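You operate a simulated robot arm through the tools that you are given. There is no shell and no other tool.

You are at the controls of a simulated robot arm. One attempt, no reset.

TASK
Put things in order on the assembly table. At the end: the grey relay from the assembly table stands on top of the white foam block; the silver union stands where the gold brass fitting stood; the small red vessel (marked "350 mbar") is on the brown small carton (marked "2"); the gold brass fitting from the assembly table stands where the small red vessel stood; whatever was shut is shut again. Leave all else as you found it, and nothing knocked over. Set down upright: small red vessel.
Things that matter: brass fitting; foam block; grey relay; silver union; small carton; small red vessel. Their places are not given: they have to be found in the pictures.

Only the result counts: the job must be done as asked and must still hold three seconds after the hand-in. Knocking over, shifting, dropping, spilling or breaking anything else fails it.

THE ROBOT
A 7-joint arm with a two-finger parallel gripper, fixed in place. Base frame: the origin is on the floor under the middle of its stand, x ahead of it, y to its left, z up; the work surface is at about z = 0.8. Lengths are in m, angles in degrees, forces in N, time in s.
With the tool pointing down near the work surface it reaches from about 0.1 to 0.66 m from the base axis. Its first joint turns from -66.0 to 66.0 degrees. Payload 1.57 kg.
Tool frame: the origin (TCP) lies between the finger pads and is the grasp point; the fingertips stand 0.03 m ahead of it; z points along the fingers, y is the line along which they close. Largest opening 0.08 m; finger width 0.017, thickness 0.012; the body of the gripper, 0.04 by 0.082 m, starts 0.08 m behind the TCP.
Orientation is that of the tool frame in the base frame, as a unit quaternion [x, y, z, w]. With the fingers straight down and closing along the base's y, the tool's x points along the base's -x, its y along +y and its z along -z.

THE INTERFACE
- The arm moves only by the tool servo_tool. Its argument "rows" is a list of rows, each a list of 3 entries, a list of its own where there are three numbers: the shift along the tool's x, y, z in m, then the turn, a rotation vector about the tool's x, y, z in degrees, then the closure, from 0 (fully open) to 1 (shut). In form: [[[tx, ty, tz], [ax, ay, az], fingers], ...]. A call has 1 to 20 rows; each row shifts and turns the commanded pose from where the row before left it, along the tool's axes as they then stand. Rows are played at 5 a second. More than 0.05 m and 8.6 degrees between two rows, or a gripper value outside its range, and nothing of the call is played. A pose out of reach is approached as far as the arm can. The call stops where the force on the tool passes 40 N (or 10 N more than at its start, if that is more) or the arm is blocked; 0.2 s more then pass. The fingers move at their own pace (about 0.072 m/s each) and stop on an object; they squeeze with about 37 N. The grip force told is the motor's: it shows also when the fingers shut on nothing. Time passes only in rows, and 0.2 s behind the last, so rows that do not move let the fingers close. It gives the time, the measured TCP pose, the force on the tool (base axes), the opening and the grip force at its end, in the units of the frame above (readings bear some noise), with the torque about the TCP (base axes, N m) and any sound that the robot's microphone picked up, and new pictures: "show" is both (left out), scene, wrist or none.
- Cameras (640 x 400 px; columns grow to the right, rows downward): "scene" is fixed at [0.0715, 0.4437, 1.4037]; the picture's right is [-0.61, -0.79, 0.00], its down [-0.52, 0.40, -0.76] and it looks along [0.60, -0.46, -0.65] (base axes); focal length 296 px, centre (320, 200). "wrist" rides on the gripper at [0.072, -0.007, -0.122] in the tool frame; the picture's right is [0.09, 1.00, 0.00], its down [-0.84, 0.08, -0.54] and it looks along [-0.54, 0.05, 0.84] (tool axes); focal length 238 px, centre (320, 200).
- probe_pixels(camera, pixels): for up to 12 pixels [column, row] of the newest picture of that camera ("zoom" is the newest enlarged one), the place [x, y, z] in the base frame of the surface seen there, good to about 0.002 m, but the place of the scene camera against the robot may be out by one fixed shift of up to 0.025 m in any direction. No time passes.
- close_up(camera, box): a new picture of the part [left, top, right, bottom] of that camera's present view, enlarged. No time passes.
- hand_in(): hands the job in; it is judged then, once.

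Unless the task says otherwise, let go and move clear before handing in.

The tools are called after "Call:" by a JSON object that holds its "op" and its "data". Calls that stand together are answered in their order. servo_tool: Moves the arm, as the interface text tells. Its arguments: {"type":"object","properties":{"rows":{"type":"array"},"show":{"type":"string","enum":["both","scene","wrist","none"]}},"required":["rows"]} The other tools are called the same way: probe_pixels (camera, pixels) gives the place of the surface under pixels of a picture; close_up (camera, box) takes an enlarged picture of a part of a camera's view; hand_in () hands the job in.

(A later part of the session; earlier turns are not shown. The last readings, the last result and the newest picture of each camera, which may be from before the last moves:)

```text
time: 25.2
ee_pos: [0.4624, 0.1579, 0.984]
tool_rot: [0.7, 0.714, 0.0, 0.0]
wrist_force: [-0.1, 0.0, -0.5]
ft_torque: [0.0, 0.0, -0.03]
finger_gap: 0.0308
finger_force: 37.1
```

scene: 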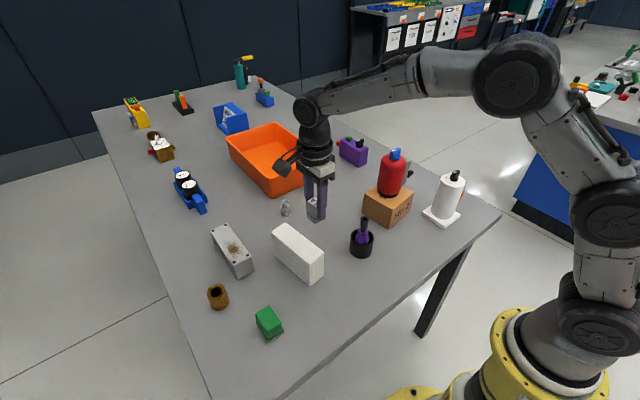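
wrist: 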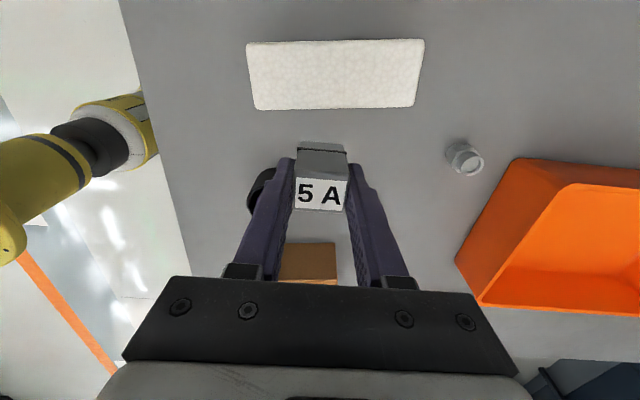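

The foam block is at wrist (335,75), nearly square with the image, and the union at (462,158). I'll probe the foam top's corners and the union.

Call:
{"op": "probe_pixels", "data": {"camera": "wrist", "pixels": [[252, 48], [418, 44], [410, 98], [260, 102], [335, 72], [335, 100], [335, 48], [462, 158], [472, 160], [452, 150], [462, 145]]}}

Call:
{"op": "close_up", "data": {"camera": "wrist", "box": [420, 120, 510, 200]}}

Call:
{"op": "close_up", "data": {"camera": "wrist", "box": [230, 20, 440, 130]}}

```text
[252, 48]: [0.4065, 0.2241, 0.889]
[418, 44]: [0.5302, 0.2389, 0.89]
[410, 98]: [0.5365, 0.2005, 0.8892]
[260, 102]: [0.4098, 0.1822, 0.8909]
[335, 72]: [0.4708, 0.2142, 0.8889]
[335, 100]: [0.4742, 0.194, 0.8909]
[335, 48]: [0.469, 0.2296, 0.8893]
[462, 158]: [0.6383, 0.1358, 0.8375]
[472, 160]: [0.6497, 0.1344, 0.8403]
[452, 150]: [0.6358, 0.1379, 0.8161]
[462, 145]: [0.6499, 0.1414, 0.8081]
```

```text
5.00 times, centred on (465, 160) of wrist
```

zoom: 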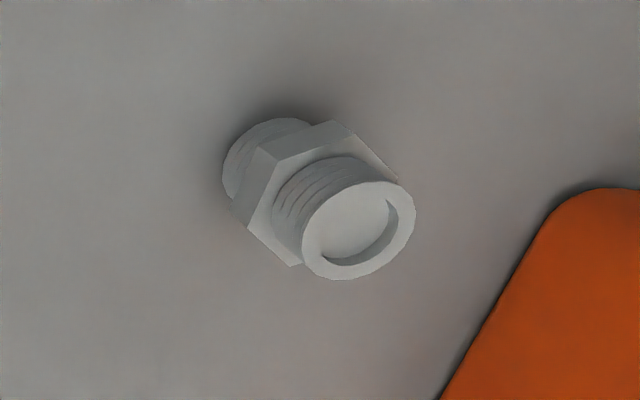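

```text
3.05 times, centred on (335, 75) of wrist
```

zoom: 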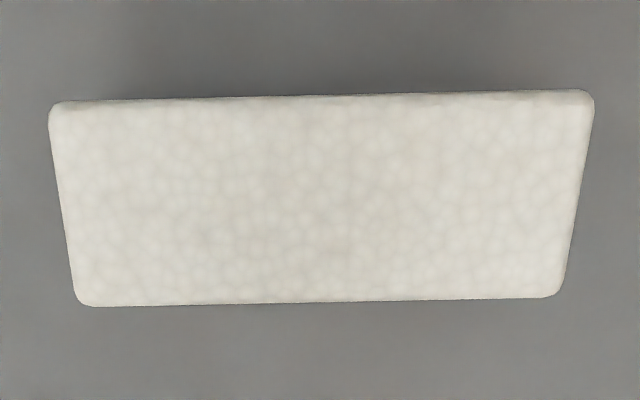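

The foam top centre is about (0.471,0.211), z 0.89, 45 mm wide. I'll move the relay over that centre and lower to just above it.

Call:
{"op": "servo_tool", "data": {"rows": [[[0.027, 0.005, 0], [0, 0, 0], 1], [[0.0265, 0.0045, 0], [0, 0, 0], 1], [[0, 0, 0.02], [0, 0, 0], 1], [[0, 0, 0.015], [0, 0, 0], 1], [[0, 0, 0.007], [0, 0, 0], 1], [[0, 0, 0], [0, 0, 0], 1]]}}

Call:
{"op": "close_up", "data": {"camera": "scene", "box": [240, 170, 360, 300]}}

```text
time: 26.6
ee_pos: [0.4724, 0.2093, 0.9419]
tool_rot: [0.701, 0.713, 0.0, 0.0]
wrist_force: [-0.1, -0.4, -0.7]
ft_torque: [0.02, 0.0, -0.01]
finger_gap: 0.031
finger_force: 36.3
```

scene: 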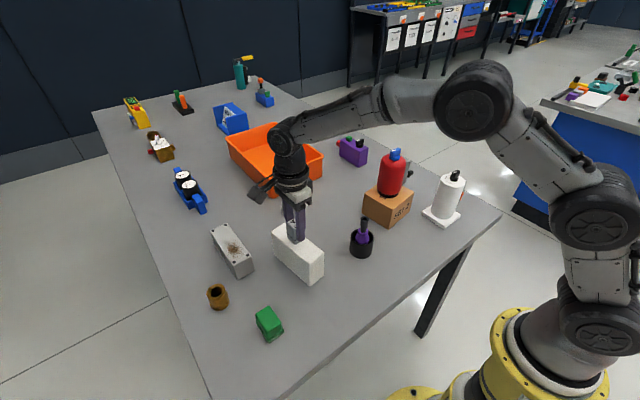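
wrist: 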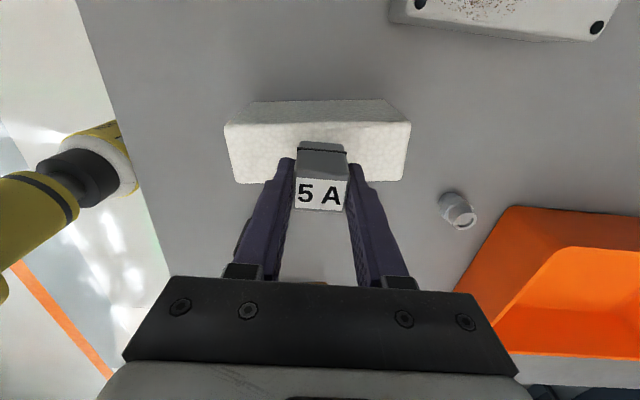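

```text
3.08 times, centred on (300, 235) of scene
```

zoom: 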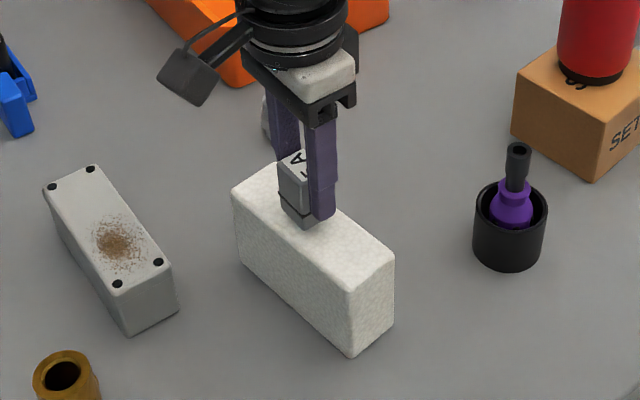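

The relay hangs just above the foam's middle (zoom 300,215). I'll nudge 2 mm in +y and lower in small steps while watching the force.

Call:
{"op": "servo_tool", "data": {"rows": [[[0.0015, 0, 0.003], [0, 0, 0], 1], [[0, 0, 0.002], [0, 0, 0], 1], [[0, 0, 0.001], [0, 0, 0], 1], [[0, 0, 0], [0, 0, 0], 1]], "show": "none"}}

```text
time: 27.6
ee_pos: [0.4722, 0.2103, 0.9372]
tool_rot: [0.701, 0.713, 0.0, 0.0]
wrist_force: [0.4, 0.8, -0.9]
ft_torque: [0.02, 0.03, 0.03]
finger_gap: 0.0311
finger_force: 36.8
```

Call:
{"op": "servo_tool", "data": {"rows": [[[0, 0, 0.001], [0, 0, 0], 1], [[0, 0, 0.001], [0, 0, 0], 1], [[0, 0, 0], [0, 0, 0], 1]], "show": "none"}}

```text
time: 28.4
ee_pos: [0.4721, 0.2107, 0.9358]
tool_rot: [0.701, 0.714, 0.0, 0.0]
wrist_force: [0.2, 0.3, -0.2]
ft_torque: [0.01, -0.02, 0.03]
finger_gap: 0.0311
finger_force: 36.8
```

Call:
{"op": "servo_tool", "data": {"rows": [[[0, 0, 0.001], [0, 0, 0], 1], [[0, 0, 0.0005], [0, 0, 0], 1], [[0, 0, 0], [0, 0, 0], 1]], "show": "none"}}

```text
time: 29.2
ee_pos: [0.4721, 0.2107, 0.9337]
tool_rot: [0.701, 0.713, 0.0, 0.001]
wrist_force: [-1.6, -0.9, 9.8]
ft_torque: [-0.04, 0.13, 0.0]
finger_gap: 0.0312
finger_force: 36.6
```

Contact at +9.8 N with z 0.934, as expected. I'll ease up 1 mm and open the fingers slowly.

Call:
{"op": "servo_tool", "data": {"rows": [[[0, 0, -0.001], [0, 0, 0], 1], [[0, 0, 0], [0, 0, 0], 0.8], [[0, 0, 0], [0, 0, 0], 0.5], [[0, 0, 0], [0, 0, 0], 0.2], [[0, 0, 0], [0, 0, 0], 0.2], [[0, 0, 0], [0, 0, 0], 0]]}}

```text
time: 30.6
ee_pos: [0.4729, 0.2101, 0.9327]
tool_rot: [0.701, 0.713, 0.0, 0.0]
wrist_force: [0.2, -0.4, -0.4]
ft_torque: [0.01, 0.01, -0.03]
finger_gap: 0.08
finger_force: 0.1
```

scene: 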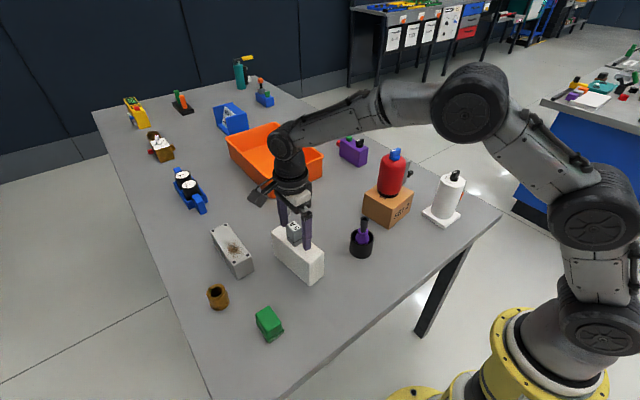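
wrist: 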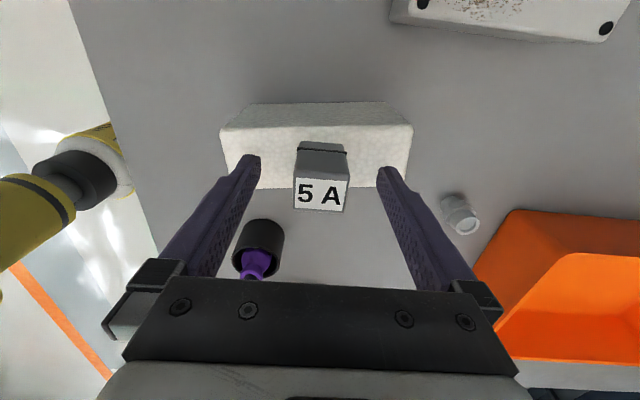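

The relay stands on the foam (wrist 320,190). I'll rise clear and go over the brass fitting near (0.48,0.39).

Call:
{"op": "servo_tool", "data": {"rows": [[[0, 0, -0.015], [0, 0, 0], 0], [[0, 0, -0.03], [0, 0, 0], 0], [[0, 0, -0.04], [0, 0, 0], 0], [[0.04, 0.003, -0.015], [0, 0, 0], 0], [[0.04, 0.003, 0], [0, 0, 0], 0], [[0.04, 0.003, 0], [0, 0, 0], 0], [[0.02, 0.003, 0], [0, 0, 0], 0], [[0, 0, 0], [0, 0, 0], 0]]}}

Call:
{"op": "close_up", "data": {"camera": "scene", "box": [240, 170, 360, 300]}}

```text
time: 32.4
ee_pos: [0.485, 0.3523, 1.0325]
tool_rot: [0.701, 0.713, -0.001, 0.0]
wrist_force: [0.0, 0.4, 1.3]
ft_torque: [0.01, -0.01, 0.03]
finger_gap: 0.0798
finger_force: 0.1
```

scene: 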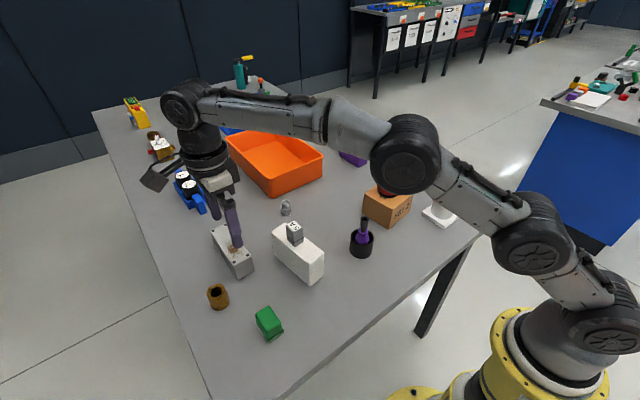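
wrist: 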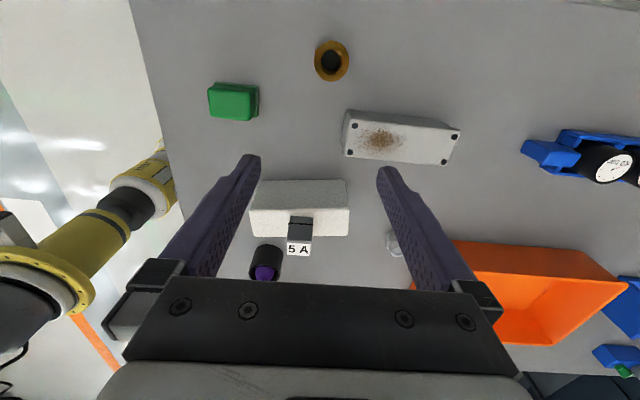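

```text
3.08 times, centred on (300, 235) of scene
```

zoom: 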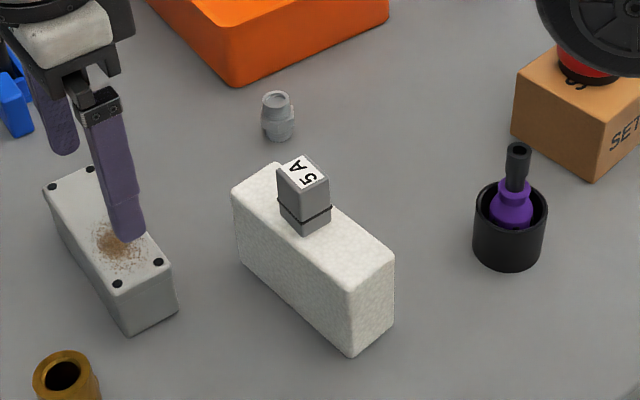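

The relay stands upright on the foam. The brass fitting is at wrist (332,60); I'll enlarge and probe it.

Call:
{"op": "close_up", "data": {"camera": "wrist", "box": [290, 20, 380, 100]}}

Call:
{"op": "probe_pixels", "data": {"camera": "wrist", "pixels": [[316, 58], [348, 58], [332, 42], [332, 78], [321, 47], [343, 47], [331, 60]]}}

```text
5.00 times, centred on (335, 60) of wrist
```

zoom: 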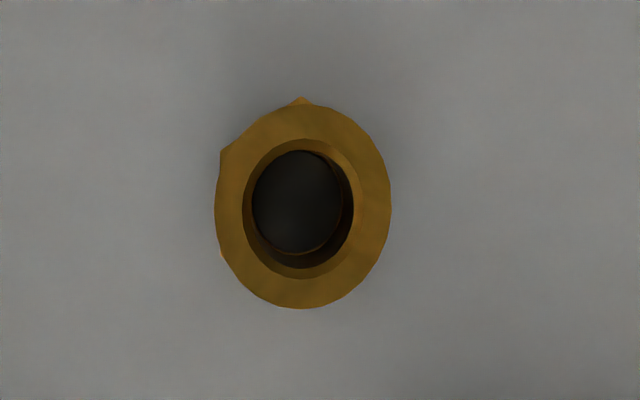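

```text
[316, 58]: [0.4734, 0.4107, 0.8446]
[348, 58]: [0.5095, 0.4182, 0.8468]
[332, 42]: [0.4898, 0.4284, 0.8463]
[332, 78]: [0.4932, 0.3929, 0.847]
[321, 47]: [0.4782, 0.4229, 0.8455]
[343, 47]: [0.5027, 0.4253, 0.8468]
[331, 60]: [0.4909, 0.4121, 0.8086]
```

Brass ring spans x 0.473–0.510, y 0.393–0.428, so its centre is (0.4915,0.411), top z 0.8465; hex flats face ±x, which suits the present grip direction. I'll move above it and lower partway.

Call:
{"op": "servo_tool", "data": {"rows": [[[0.02, 0.0025, 0.04], [0, 0, 0], 0], [[0.02, 0.0025, 0.04], [0, 0, 0], 0], [[0.0183, 0.0025, 0.03], [0, 0, 0], 0], [[0, 0, 0.02], [0, 0, 0], 0], [[0, 0, 0], [0, 0, 0], 0]]}}

```text
time: 33.6
ee_pos: [0.4889, 0.4117, 0.902]
tool_rot: [0.701, 0.713, 0.0, 0.0]
wrist_force: [-0.2, -0.2, -0.5]
ft_torque: [-0.02, 0.02, -0.01]
finger_gap: 0.0803
finger_force: 0.0
```

scene: 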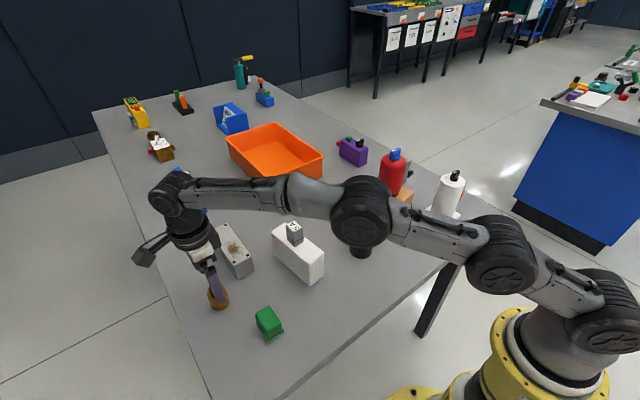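
wrist: 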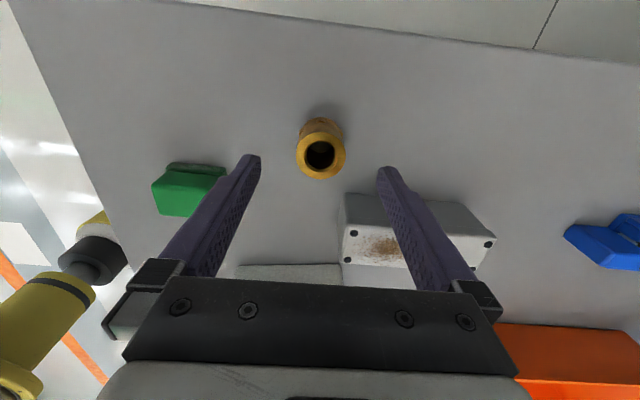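

The brass is at (320,150) between the fingers. I'll refine its centre.

Call:
{"op": "probe_pixels", "data": {"camera": "wrist", "pixels": [[297, 155], [344, 155], [320, 136], [320, 177], [300, 130], [341, 130], [320, 122], [345, 205], [322, 118]]}}

Call:
{"op": "close_up", "data": {"camera": "wrist", "box": [270, 100, 370, 200]}}

```text
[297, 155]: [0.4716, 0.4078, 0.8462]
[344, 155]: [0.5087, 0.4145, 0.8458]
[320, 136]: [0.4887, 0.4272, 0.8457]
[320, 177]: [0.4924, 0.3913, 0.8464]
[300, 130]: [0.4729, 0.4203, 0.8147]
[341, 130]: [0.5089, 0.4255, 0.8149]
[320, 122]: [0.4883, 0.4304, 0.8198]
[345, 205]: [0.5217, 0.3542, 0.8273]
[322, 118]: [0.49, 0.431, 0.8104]
```

```text
4.00 times, centred on (320, 150) of wrist
```

zoom: 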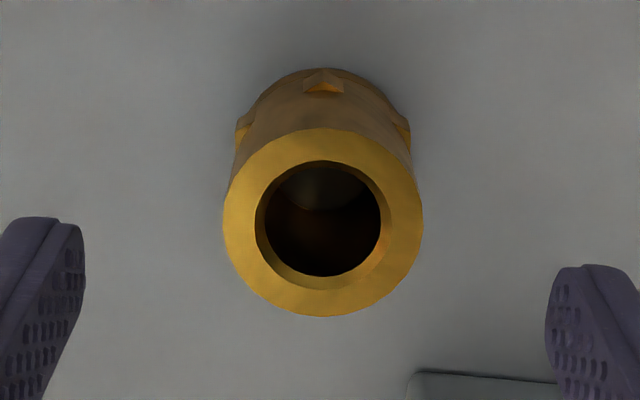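

Brass centre confirmed at (0.4905,0.4105). I'll descend to z≈0.843 and close on the upper barrel.

Call:
{"op": "servo_tool", "data": {"rows": [[[-0.001, 0.0015, 0.02], [0, 0, 0], 0], [[0, 0, 0.02], [0, 0, 0], 0], [[0, 0, 0.019], [0, 0, 0], 0], [[0, 0, 0], [0, 0, 0], 0], [[0, 0, 0], [0, 0, 0], 0.3], [[0, 0, 0], [0, 0, 0], 0.6], [[0, 0, 0], [0, 0, 0], 1], [[0, 0, 0], [0, 0, 0], 1], [[0, 0, 0], [0, 0, 0], 1]]}}

```text
time: 35.6
ee_pos: [0.4901, 0.4112, 0.8433]
tool_rot: [0.701, 0.713, 0.0, 0.0]
wrist_force: [0.8, -0.4, 0.5]
ft_torque: [0.02, -0.01, 0.01]
finger_gap: 0.0389
finger_force: 37.0
```

scene: 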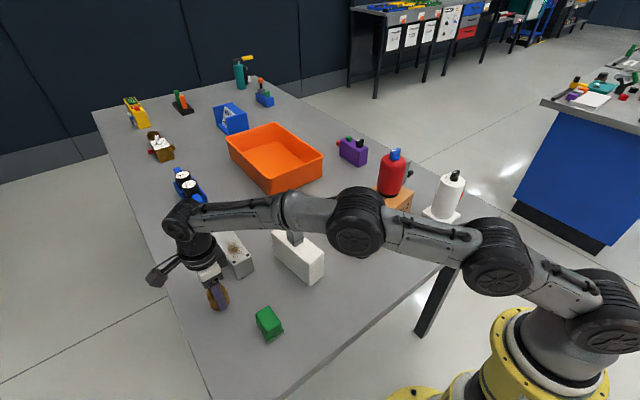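
wrist: 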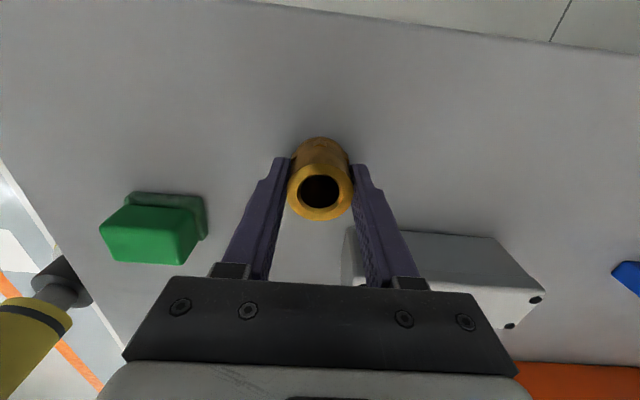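

The brass is held (gap 0.039 m); its spot is (0.490,0.411). I'll lift it and swing inward, passing beyond the relay.

Call:
{"op": "servo_tool", "data": {"rows": [[[0, 0, -0.01], [0, 0, 0], 1], [[0, 0, -0.03], [0, 0, 0], 1], [[0, 0, -0.04], [0, 0, 0], 1], [[-0.0402, 0.014, -0.0154], [0, 0, 0], 1], [[-0.0402, 0.014, -0.0154], [0, 0, 0], 1], [[-0.0402, 0.014, -0.0154], [0, 0, 0], 1], [[-0.0402, 0.014, -0.0154], [0, 0, 0], 1], [[-0.0402, 0.014, -0.0154], [0, 0, 0], 1], [[0, 0, 0], [0, 0, 0], 1]]}}

```text
time: 37.6
ee_pos: [0.5659, 0.21, 1.0033]
tool_rot: [0.701, 0.713, 0.0, 0.0]
wrist_force: [-1.2, -0.4, -1.0]
ft_torque: [-0.03, 0.0, -0.01]
finger_gap: 0.0387
finger_force: 37.1
```

scene: 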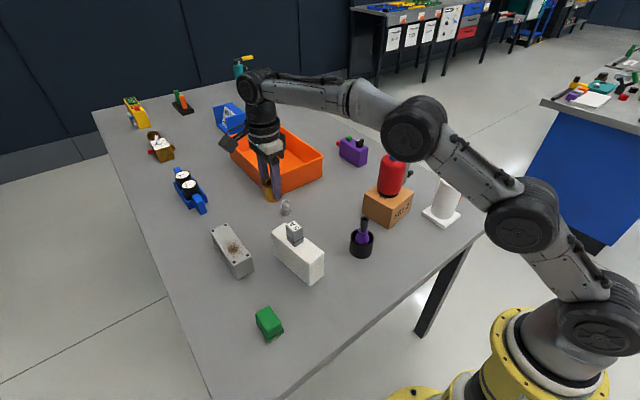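
wrist: 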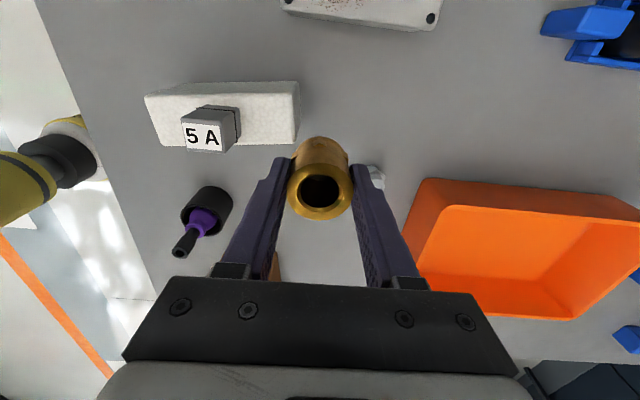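

The brass is held firmly, the relay still upright on the foam. I'll continue across at z≈0.99 on the far side of the vessel.

Call:
{"op": "servo_tool", "data": {"rows": [[[-0.04, 0.003, 0.002], [0, 0, 0], 1], [[-0.04, 0.003, 0.002], [0, 0, 0], 1], [[-0.04, 0.003, 0.002], [0, 0, 0], 1], [[-0.04, 0.003, 0.002], [0, 0, 0], 1], [[-0.04, 0.003, 0.002], [0, 0, 0], 1], [[-0.04, 0.003, 0.002], [0, 0, 0], 1], [[-0.04, 0.003, 0.002], [0, 0, 0], 1], [[-0.04, 0.003, 0.002], [0, 0, 0], 1], [[-0.03, 0.0, 0.002], [0, 0, 0], 1], [[0, 0, 0], [0, 0, 0], 1]]}}

```text
time: 39.8
ee_pos: [0.5943, -0.1419, 0.9827]
tool_rot: [0.701, 0.713, 0.0, 0.0]
wrist_force: [0.2, 0.7, -0.6]
ft_torque: [0.01, -0.02, 0.0]
finger_gap: 0.0387
finger_force: 37.2
```

scene: 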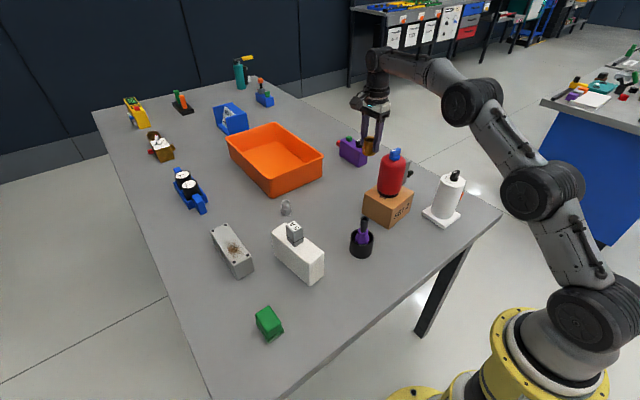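
wrist: 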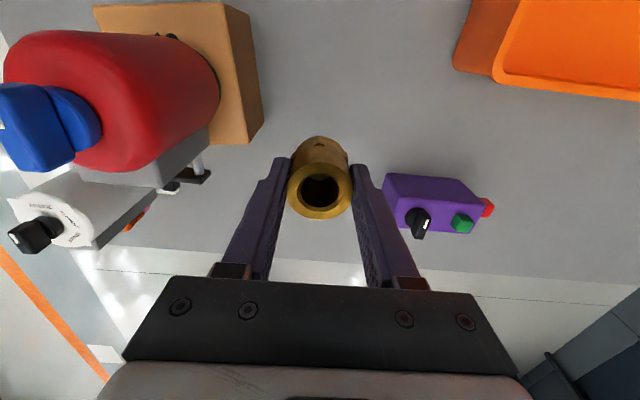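

At (0.594,-0.142,0.983), the vessel is to the left (wrist 130,100). I'll turn the tool 31° so the camera swings away from the vessel, then move over the target (0.549,-0.2265).

Call:
{"op": "servo_tool", "data": {"rows": [[[0, 0, 0], [0, 0, 7.75], 1], [[0, 0, 0], [0, 0, 7.75], 1], [[0, 0, 0], [0, 0, 7.75], 1], [[0, 0, 0], [0, 0, 7.75], 1], [[-0.032, 0.001, 0], [0, 0, 0], 1], [[-0.032, 0.001, 0], [0, 0, 0], 1], [[-0.032, 0.001, 0], [0, 0, 0], 1], [[0, 0, 0.03], [0, 0, 0], 1], [[0, 0, 0], [0, 0, 0], 1]]}}

```text
time: 41.8
ee_pos: [0.5466, -0.2261, 0.954]
tool_rot: [0.866, 0.5, 0.0, 0.0]
wrist_force: [-0.4, -0.1, -0.4]
ft_torque: [0.03, 0.08, -0.01]
finger_gap: 0.0387
finger_force: 37.3
```

scene: 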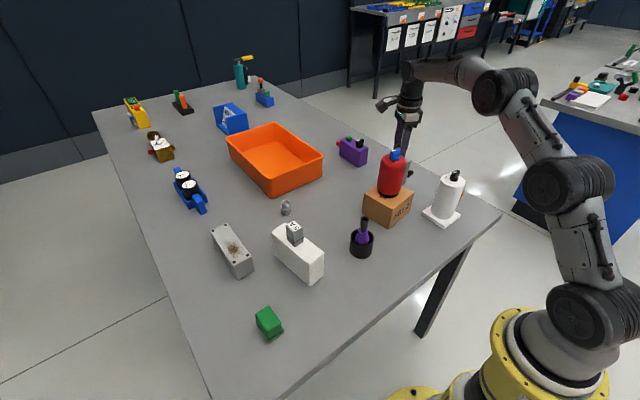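
wrist: 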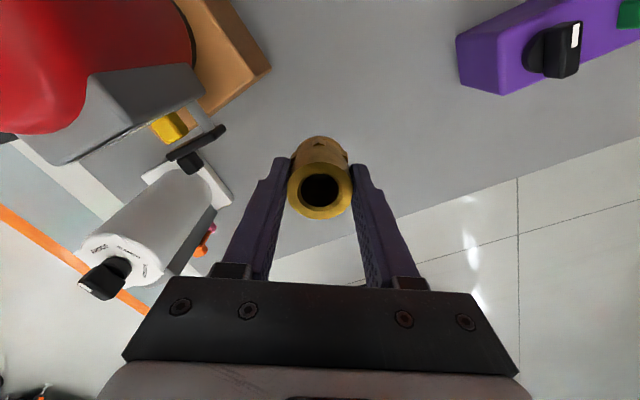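

I'm over the target spot. I'll probe the lever (195,150) and yellow button to confirm gripper clearance before lowering.

Call:
{"op": "probe_pixels", "data": {"camera": "wrist", "pixels": [[222, 130], [195, 145], [172, 155], [192, 160], [168, 127], [95, 160], [200, 75], [258, 70], [320, 255]]}}

```text
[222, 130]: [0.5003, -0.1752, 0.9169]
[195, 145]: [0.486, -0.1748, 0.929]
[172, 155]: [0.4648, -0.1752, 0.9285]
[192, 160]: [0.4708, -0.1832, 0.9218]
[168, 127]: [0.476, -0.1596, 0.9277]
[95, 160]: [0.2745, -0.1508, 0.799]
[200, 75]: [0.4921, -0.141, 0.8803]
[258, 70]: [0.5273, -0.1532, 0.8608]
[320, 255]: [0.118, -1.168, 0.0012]
```

The lever tip is at (0.500,-0.175), leaving over 2 cm from the gripper, and I'll open only partly on release. Now lowering to just above the table.

Call:
{"op": "servo_tool", "data": {"rows": [[[0.0008, 0.002, 0.025], [0, 0, 0], 1], [[0, 0, 0.03], [0, 0, 0], 1], [[0, 0, 0.03], [0, 0, 0], 1], [[0, 0, 0.015], [0, 0, 0], 1], [[0, 0, 0.005], [0, 0, 0], 1], [[0, 0, 0], [0, 0, 0], 1]]}}

```text
time: 43.2
ee_pos: [0.5497, -0.2277, 0.8484]
tool_rot: [0.866, 0.5, 0.0, 0.001]
wrist_force: [0.0, -0.4, -2.1]
ft_torque: [-0.01, 0.03, 0.0]
finger_gap: 0.0385
finger_force: 37.3
```

scene: 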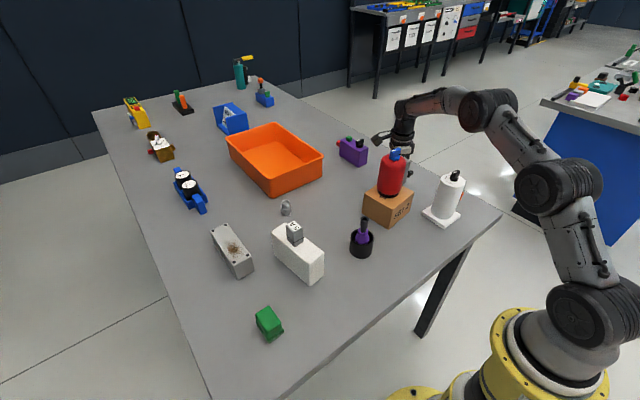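
wrist: 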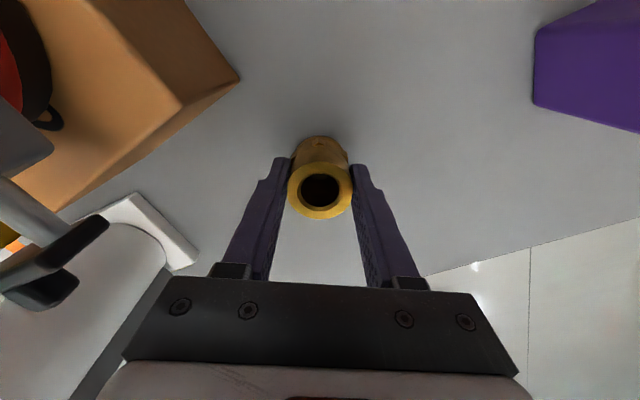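

z=0.848, about 5 mm above the table. I'll lower in small steps until contact.

Call:
{"op": "servo_tool", "data": {"rows": [[[0, 0, 0.0015], [0, 0, 0], 1], [[0, 0, 0.0015], [0, 0, 0], 1], [[0, 0, 0.001], [0, 0, 0], 1], [[0, 0, 0], [0, 0, 0], 1]], "show": "none"}}

```text
time: 44.2
ee_pos: [0.5517, -0.2265, 0.8463]
tool_rot: [0.866, 0.5, 0.0, 0.0]
wrist_force: [-1.9, -0.6, 3.5]
ft_torque: [0.0, 0.11, 0.0]
finger_gap: 0.0388
finger_force: 36.5
```

Light contact at +3.5 N. I'll open partway (gap ~0.052) to release.

Call:
{"op": "servo_tool", "data": {"rows": [[[0, 0, 0], [0, 0, 0], 0.45], [[0, 0, 0], [0, 0, 0], 0.35], [[0, 0, 0], [0, 0, 0], 0.35], [[0, 0, 0], [0, 0, 0], 0.35]]}}

```text
time: 45.2
ee_pos: [0.5522, -0.2281, 0.8449]
tool_rot: [0.866, 0.499, 0.0, 0.0]
wrist_force: [0.2, 0.1, -0.5]
ft_torque: [-0.02, 0.01, 0.0]
finger_gap: 0.0519
finger_force: 0.1
```

scene: 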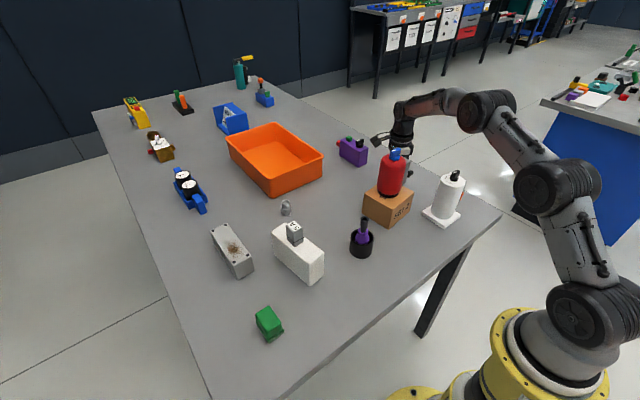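
wrist: 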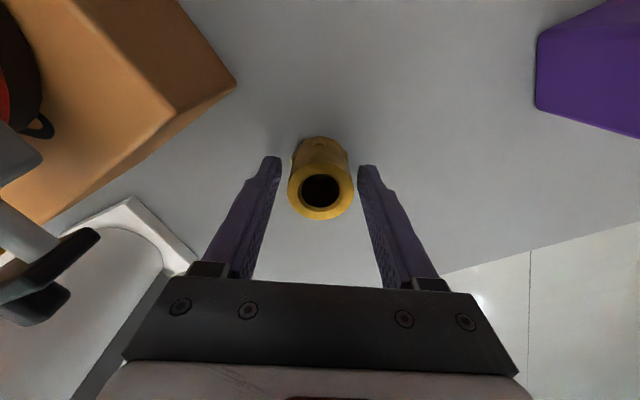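

The brass stands free between the fingers (320,190). I'll rise straight up and check its position.

Call:
{"op": "servo_tool", "data": {"rows": [[[0, 0, -0.015], [0, 0, 0], 0.35], [[0, 0, -0.03], [0, 0, 0], 0.35], [[0, 0, -0.035], [0, 0, 0], 0.35], [[0, 0, -0.035], [0, 0, 0], 0.35], [[0, 0, -0.02], [0, 0, 0], 0.35], [[0, 0, 0], [0, 0, 0], 0.35]]}}

Call:
{"op": "close_up", "data": {"camera": "wrist", "box": [260, 60, 380, 180]}}

```text
time: 46.6
ee_pos: [0.5506, -0.2258, 0.98]
tool_rot: [0.866, 0.5, 0.0, 0.001]
wrist_force: [0.8, -0.3, -0.1]
ft_torque: [0.0, 0.03, 0.01]
finger_gap: 0.0519
finger_force: 0.0
```

scene: 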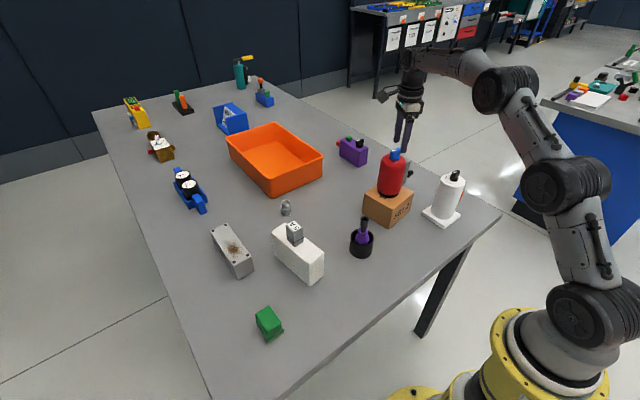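
wrist: 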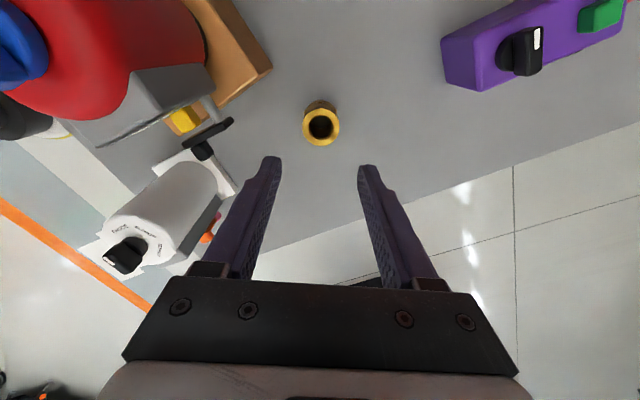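

```text
3.33 times, centred on (320, 120) of wrist
```

zoom: 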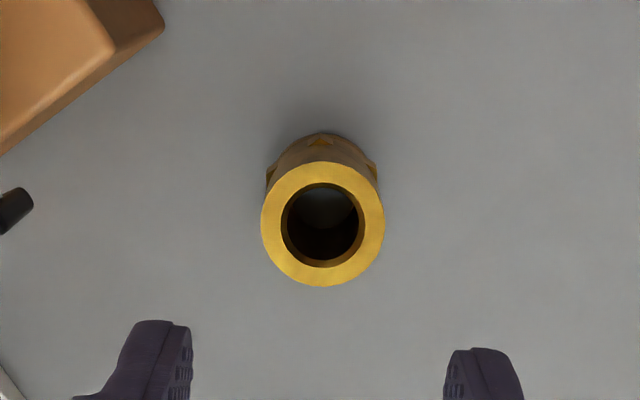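

Call:
{"op": "probe_pixels", "data": {"camera": "zoom", "pixels": [[266, 222], [380, 222], [322, 170], [322, 278], [284, 185], [360, 262], [362, 185], [284, 262]]}}

```text
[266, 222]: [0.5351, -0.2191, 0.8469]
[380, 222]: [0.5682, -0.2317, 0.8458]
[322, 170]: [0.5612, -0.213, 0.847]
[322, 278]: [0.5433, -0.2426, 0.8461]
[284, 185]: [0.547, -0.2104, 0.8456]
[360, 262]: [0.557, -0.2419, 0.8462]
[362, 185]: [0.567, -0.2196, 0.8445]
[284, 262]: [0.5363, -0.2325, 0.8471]
```

Brass centre is (0.552,-0.2265), within 3 mm of the vessel's old spot. Next I'll go back the same way toward the union, first retreating to (0.594,-0.142) and turning back.

Call:
{"op": "servo_tool", "data": {"rows": [[[0.032, -0.001, 0], [0, 0, 0], 0.35], [[0.032, -0.001, 0], [0, 0, 0], 0.35], [[0.032, -0.001, 0], [0, 0, 0], 0.35], [[0, 0, 0], [0, 0, -7.75], 0.35], [[0, 0, 0], [0, 0, -7.75], 0.35], [[0, 0, 0], [0, 0, -7.75], 0.35], [[0, 0, 0], [0, 0, -7.75], 0.2], [[0.04, -0.002, 0], [0, 0, 0], 0], [[0.04, -0.002, 0], [0, 0, 0], 0], [[0.04, -0.002, 0], [0, 0, 0], 0], [[0.04, -0.002, 0], [0, 0, 0], 0], [[0.04, -0.002, 0], [0, 0, 0], 0], [[0.03, -0.002, 0], [0, 0, 0], 0], [[0, 0, 0], [0, 0, 0], 0]]}}

```text
time: 49.6
ee_pos: [0.5806, 0.0911, 0.9818]
tool_rot: [0.701, 0.713, 0.001, -0.001]
wrist_force: [0.6, -0.3, 0.2]
ft_torque: [-0.02, 0.01, -0.03]
finger_gap: 0.08
finger_force: 0.1
```

scene: 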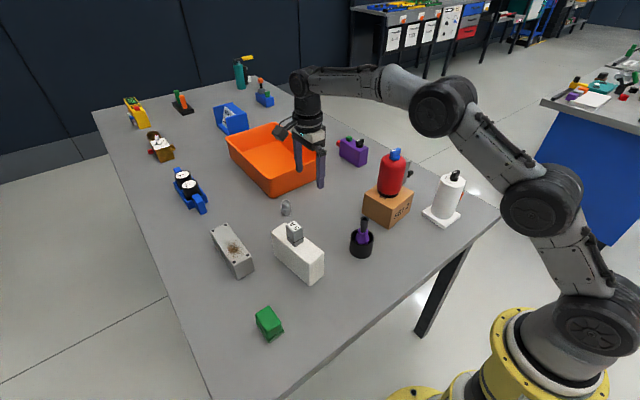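
wrist: 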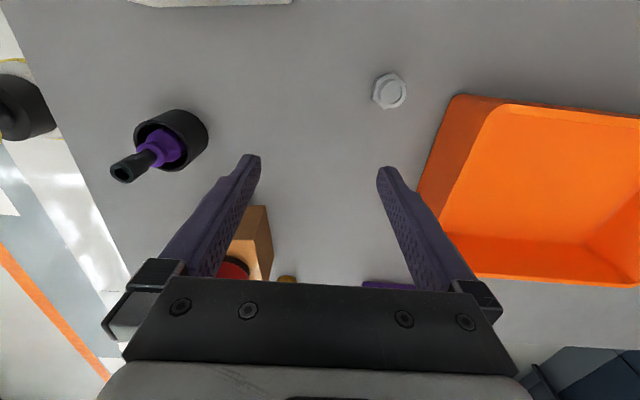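

The union is at wrist (390,90), bin corner around (455,97). I'll enlarge and probe both.

Call:
{"op": "close_up", "data": {"camera": "wrist", "box": [350, 50, 450, 130]}}

Call:
{"op": "probe_pixels", "data": {"camera": "wrist", "pixels": [[380, 90], [400, 92], [390, 80], [390, 102], [392, 92], [373, 96], [408, 90], [452, 96], [440, 130], [420, 180], [462, 97], [490, 112]]}}

```text
5.00 times, centred on (400, 90) of wrist
```

zoom: 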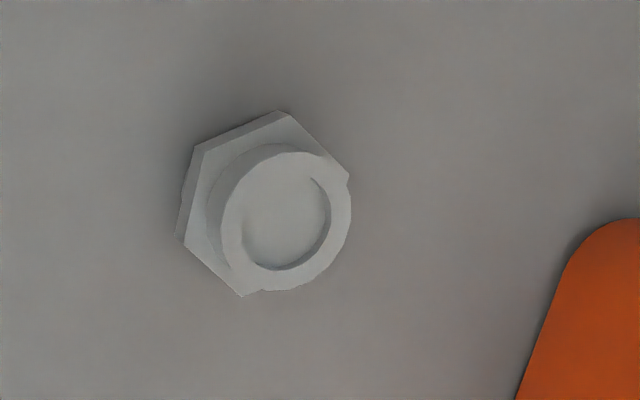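

```text
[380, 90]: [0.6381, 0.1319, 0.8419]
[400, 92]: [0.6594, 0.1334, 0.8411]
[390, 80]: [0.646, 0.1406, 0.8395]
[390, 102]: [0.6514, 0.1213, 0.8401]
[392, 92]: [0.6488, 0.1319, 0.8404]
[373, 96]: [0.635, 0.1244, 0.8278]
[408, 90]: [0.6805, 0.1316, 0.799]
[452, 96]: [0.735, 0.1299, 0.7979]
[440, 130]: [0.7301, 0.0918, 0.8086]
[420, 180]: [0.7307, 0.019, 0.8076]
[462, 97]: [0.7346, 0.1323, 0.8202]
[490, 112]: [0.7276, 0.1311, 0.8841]
```

Union centre is (0.649,0.1315), top z 0.8405, with a pair of hex flats facing about 11° off x; the bin wall is at x≈0.727, so there is room. I'll turn 11.7° and hover over it at z≈0.90 to see if it is in reach.

Call:
{"op": "servo_tool", "data": {"rows": [[[0, 0, 0], [0, 0, 5.85], 0], [[0, 0, 0], [0, 0, 5.85], 0], [[0.0175, 0.0198, 0.027], [0, 0, 0], 0], [[0.0175, 0.0198, 0.027], [0, 0, 0], 0], [[0.0175, 0.0198, 0.027], [0, 0, 0], 0], [[0, 0, 0], [0, 0, 0], 0]]}}

Call:
{"op": "close_up", "data": {"camera": "wrist", "box": [270, 100, 370, 200]}}

```text
time: 51.0
ee_pos: [0.6408, 0.1269, 0.9088]
tool_rot: [0.77, 0.638, -0.001, 0.0]
wrist_force: [-0.5, -0.9, -0.7]
ft_torque: [0.0, 0.01, 0.01]
finger_gap: 0.08
finger_force: 0.1
out of reach, approached as far as the arm can: row 5
```

scene: 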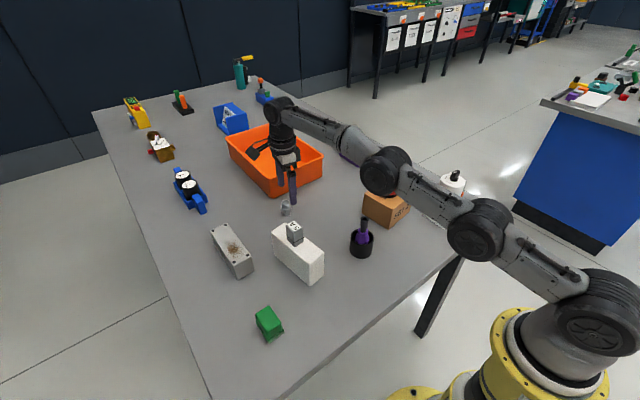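
wrist: 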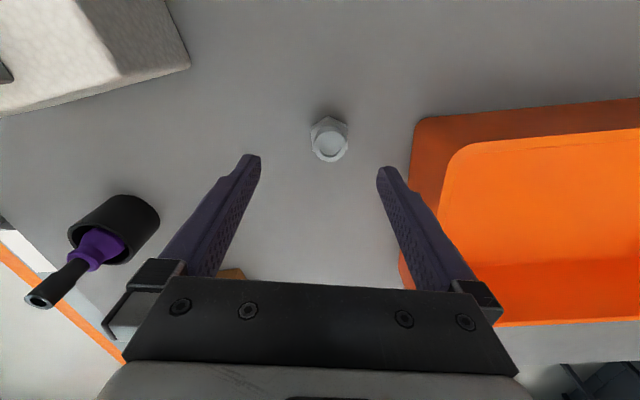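

```text
4.00 times, centred on (320, 150) of wrist
```

zoom: 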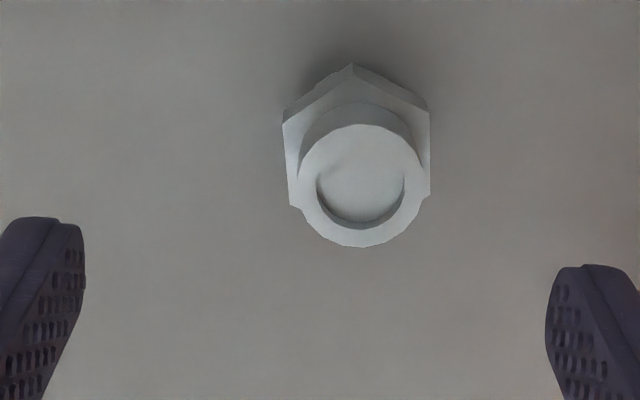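

The hex flats are now square to the fingers, but at this height I'm ~8 mm short (reach). Lower down the reach grows, so I'll drop 28 mm and make up the shift.

Call:
{"op": "servo_tool", "data": {"rows": [[[0, 0, 0.014], [0, 0, 0], 0], [[0, 0, 0.014], [0, 0, 0], 0], [[0.006, 0.007, 0], [0, 0, 0], 0], [[0, 0, 0], [0, 0, 0], 0]], "show": "wrist"}}

Call:
{"op": "probe_pixels", "data": {"camera": "wrist", "pixels": [[322, 170], [310, 170], [334, 170], [322, 158], [322, 182], [320, 145]]}}

```text
time: 52.0
ee_pos: [0.6412, 0.1259, 0.8789]
tool_rot: [0.77, 0.638, -0.001, 0.0]
wrist_force: [-0.4, -0.2, -0.8]
ft_torque: [-0.02, -0.01, 0.0]
finger_gap: 0.08
finger_force: 0.1
out of reach, approached as far as the arm can: row 3
```

wrist: 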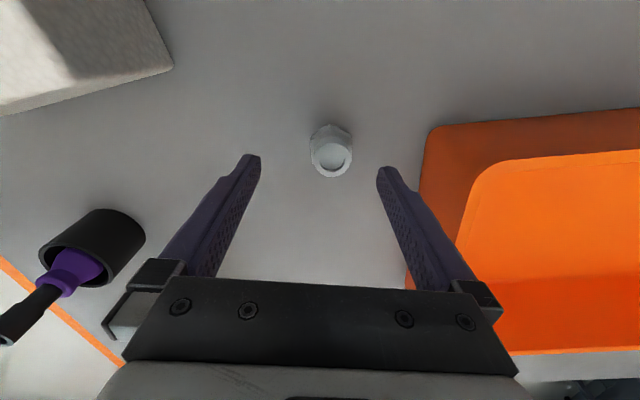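

```text
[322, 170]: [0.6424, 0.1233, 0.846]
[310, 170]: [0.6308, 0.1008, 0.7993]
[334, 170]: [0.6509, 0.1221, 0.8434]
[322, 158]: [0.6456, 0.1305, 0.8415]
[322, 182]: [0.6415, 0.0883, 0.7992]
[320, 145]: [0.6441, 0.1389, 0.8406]
```

The vertical tool stops ~8 mm short of the union (r≈0.654), so I'll regrip with the other flats: rise, turn the tool -120° so the fingers close tangentially, then a small outward tilt will give the missing reach without tilting the pads sideways.

Call:
{"op": "servo_tool", "data": {"rows": [[[0, -0.01, -0.03], [0, 0, 0], 0], [[0, -0.02, -0.04], [0, 0, 0], 0], [[0, 0, 0], [0, 0, -8], 0], [[0, 0, 0], [0, 0, -8], 0], [[0, 0, 0], [0, 0, -8], 0], [[0, 0, 0], [0, 0, -8], 0], [[0, 0, 0], [0, 0, -8], 0], [[0, 0, 0], [0, 0, -8], 0], [[0, 0, 0], [0, 0, -8], 0], [[0, 0, 0], [0, 0, -8], 0], [[0, 0, 0], [0, 0, -8], 0], [[0, 0, 0], [0, 0, -8], 0], [[0, 0, 0], [0, 0, -8], 0], [[0, 0, 0], [0, 0, -8], 0], [[0, 0, 0], [0, 0, -8], 0], [[0, 0, 0], [0, 0, -8], 0], [[0, 0, 0], [0, 0, -8], 0], [[0, 0, 0], [0, 0, 0], 0]]}}

```text
time: 55.8
ee_pos: [0.6108, 0.1314, 0.9487]
tool_rot: [-0.168, 0.986, 0.0, 0.0]
wrist_force: [-0.9, 1.1, -0.1]
ft_torque: [0.01, -0.02, 0.02]
finger_gap: 0.08
finger_force: 0.2
```

scene: 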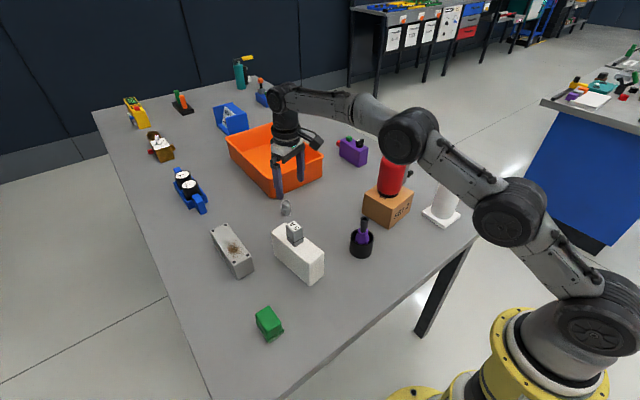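
wrist: 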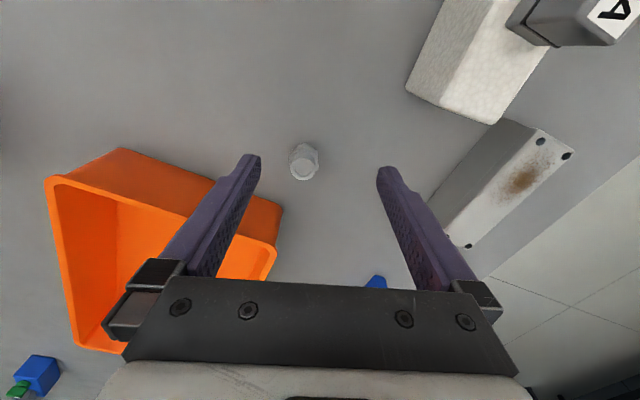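

θ is now -19°, the union is at wrist (304,160). I'll tilt the tool 6° outward (about tool y) and re-measure.

Call:
{"op": "servo_tool", "data": {"rows": [[[0, 0, 0], [0, -6, 0], 0], [[0, 0, 0], [0, 0, 0], 0]], "show": "wrist"}}

Call:
{"op": "close_up", "data": {"camera": "wrist", "box": [260, 100, 360, 200]}}

```text
time: 56.4
ee_pos: [0.6095, 0.1303, 0.9501]
tool_rot: [-0.168, 0.984, 0.009, 0.052]
wrist_force: [-0.6, -0.1, 0.4]
ft_torque: [-0.01, 0.0, 0.02]
finger_gap: 0.0799
finger_force: 0.1
```

wrist: 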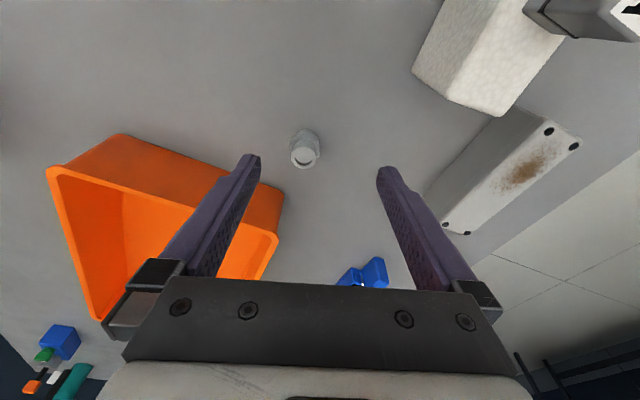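

```text
4.00 times, centred on (310, 150) of wrist
```

zoom: 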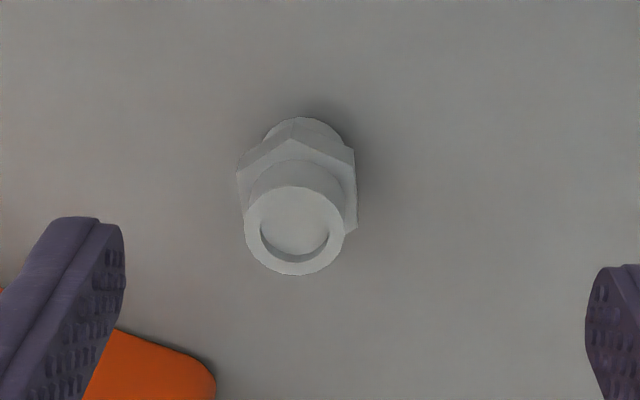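

The tilt is outward as intended. I'll probe the union's top ring and hex in this enlarged view.

Call:
{"op": "probe_pixels", "data": {"camera": "zoom", "pixels": [[250, 225], [339, 225], [295, 192], [295, 270], [295, 225], [242, 185], [354, 200], [300, 128]]}}

```text
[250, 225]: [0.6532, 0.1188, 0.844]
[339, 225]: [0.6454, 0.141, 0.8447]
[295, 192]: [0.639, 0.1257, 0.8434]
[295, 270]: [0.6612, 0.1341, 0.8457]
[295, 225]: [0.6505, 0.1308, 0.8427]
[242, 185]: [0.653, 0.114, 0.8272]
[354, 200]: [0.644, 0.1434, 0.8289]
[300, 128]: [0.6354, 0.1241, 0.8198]
```

Union axis is (0.650,0.130), hex width ~31 mm. I'll move above it to z≈0.90 with the tilted tool and check reach.

Call:
{"op": "servo_tool", "data": {"rows": [[[-0.0153, -0.0068, 0.0268], [0, 0, 0], 0], [[-0.0153, -0.0068, 0.0268], [0, 0, 0], 0], [[0, 0, 0], [0, 0, 0], 0]]}}

```text
time: 57.2
ee_pos: [0.6481, 0.1321, 0.8963]
tool_rot: [-0.168, 0.984, 0.008, 0.052]
wrist_force: [0.5, 0.3, -0.3]
ft_torque: [-0.01, 0.0, -0.01]
finger_gap: 0.0801
finger_force: 0.1
```

scene: 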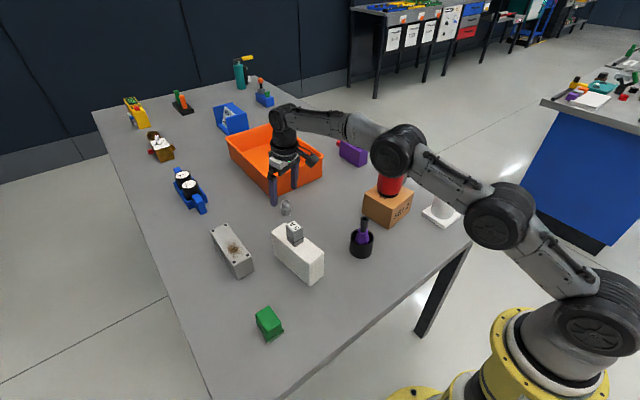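
wrist: 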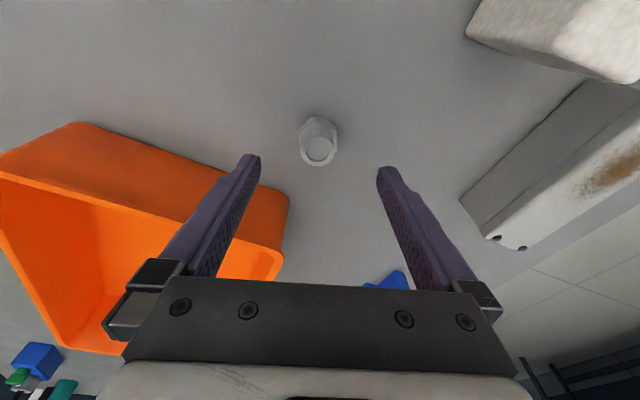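

No reach warning: at (0.648,0.132,0.896). I'll go straight down ~59 mm over the union with open fingers.

Call:
{"op": "servo_tool", "data": {"rows": [[[0.0022, -0.0006, 0.0195], [0, 0, 0], 0], [[0.0022, -0.0006, 0.0195], [0, 0, 0], 0], [[0.0022, -0.0006, 0.0195], [0, 0, 0], 0], [[0, 0, 0], [0, 0, 0], 0]]}}

Call:
{"op": "close_up", "data": {"camera": "wrist", "box": [240, 110, 400, 230]}}

```text
time: 58.2
ee_pos: [0.6471, 0.1293, 0.8374]
tool_rot: [-0.166, 0.985, 0.01, 0.052]
wrist_force: [-0.4, -0.3, -0.4]
ft_torque: [0.01, -0.03, -0.01]
finger_gap: 0.08
finger_force: 0.0
```

scene: 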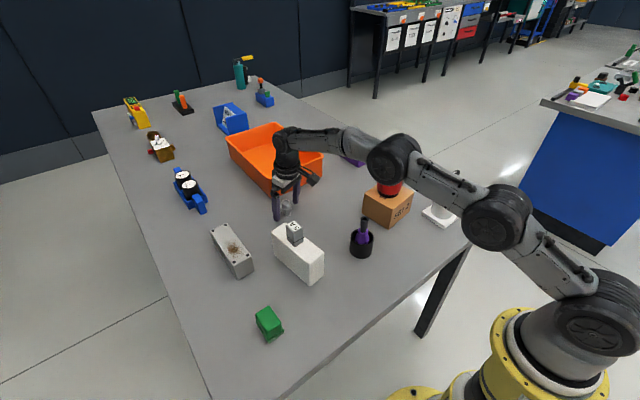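
wrist: 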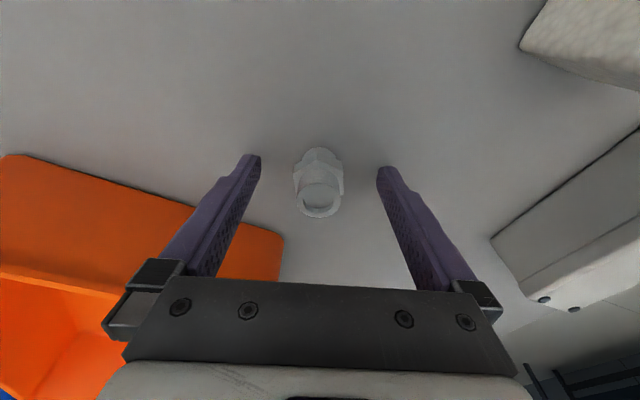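

```text
3.33 times, centred on (320, 170) of wrist
```

zoom: 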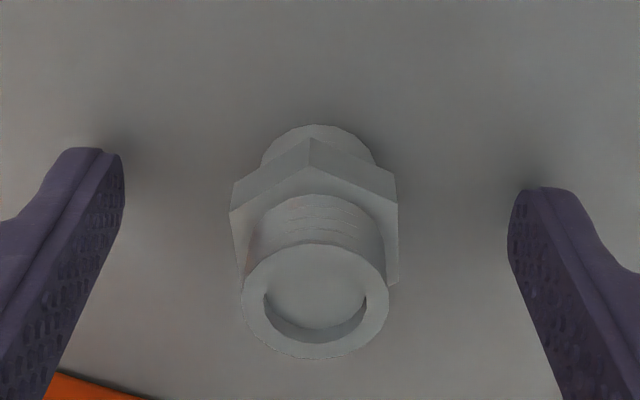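

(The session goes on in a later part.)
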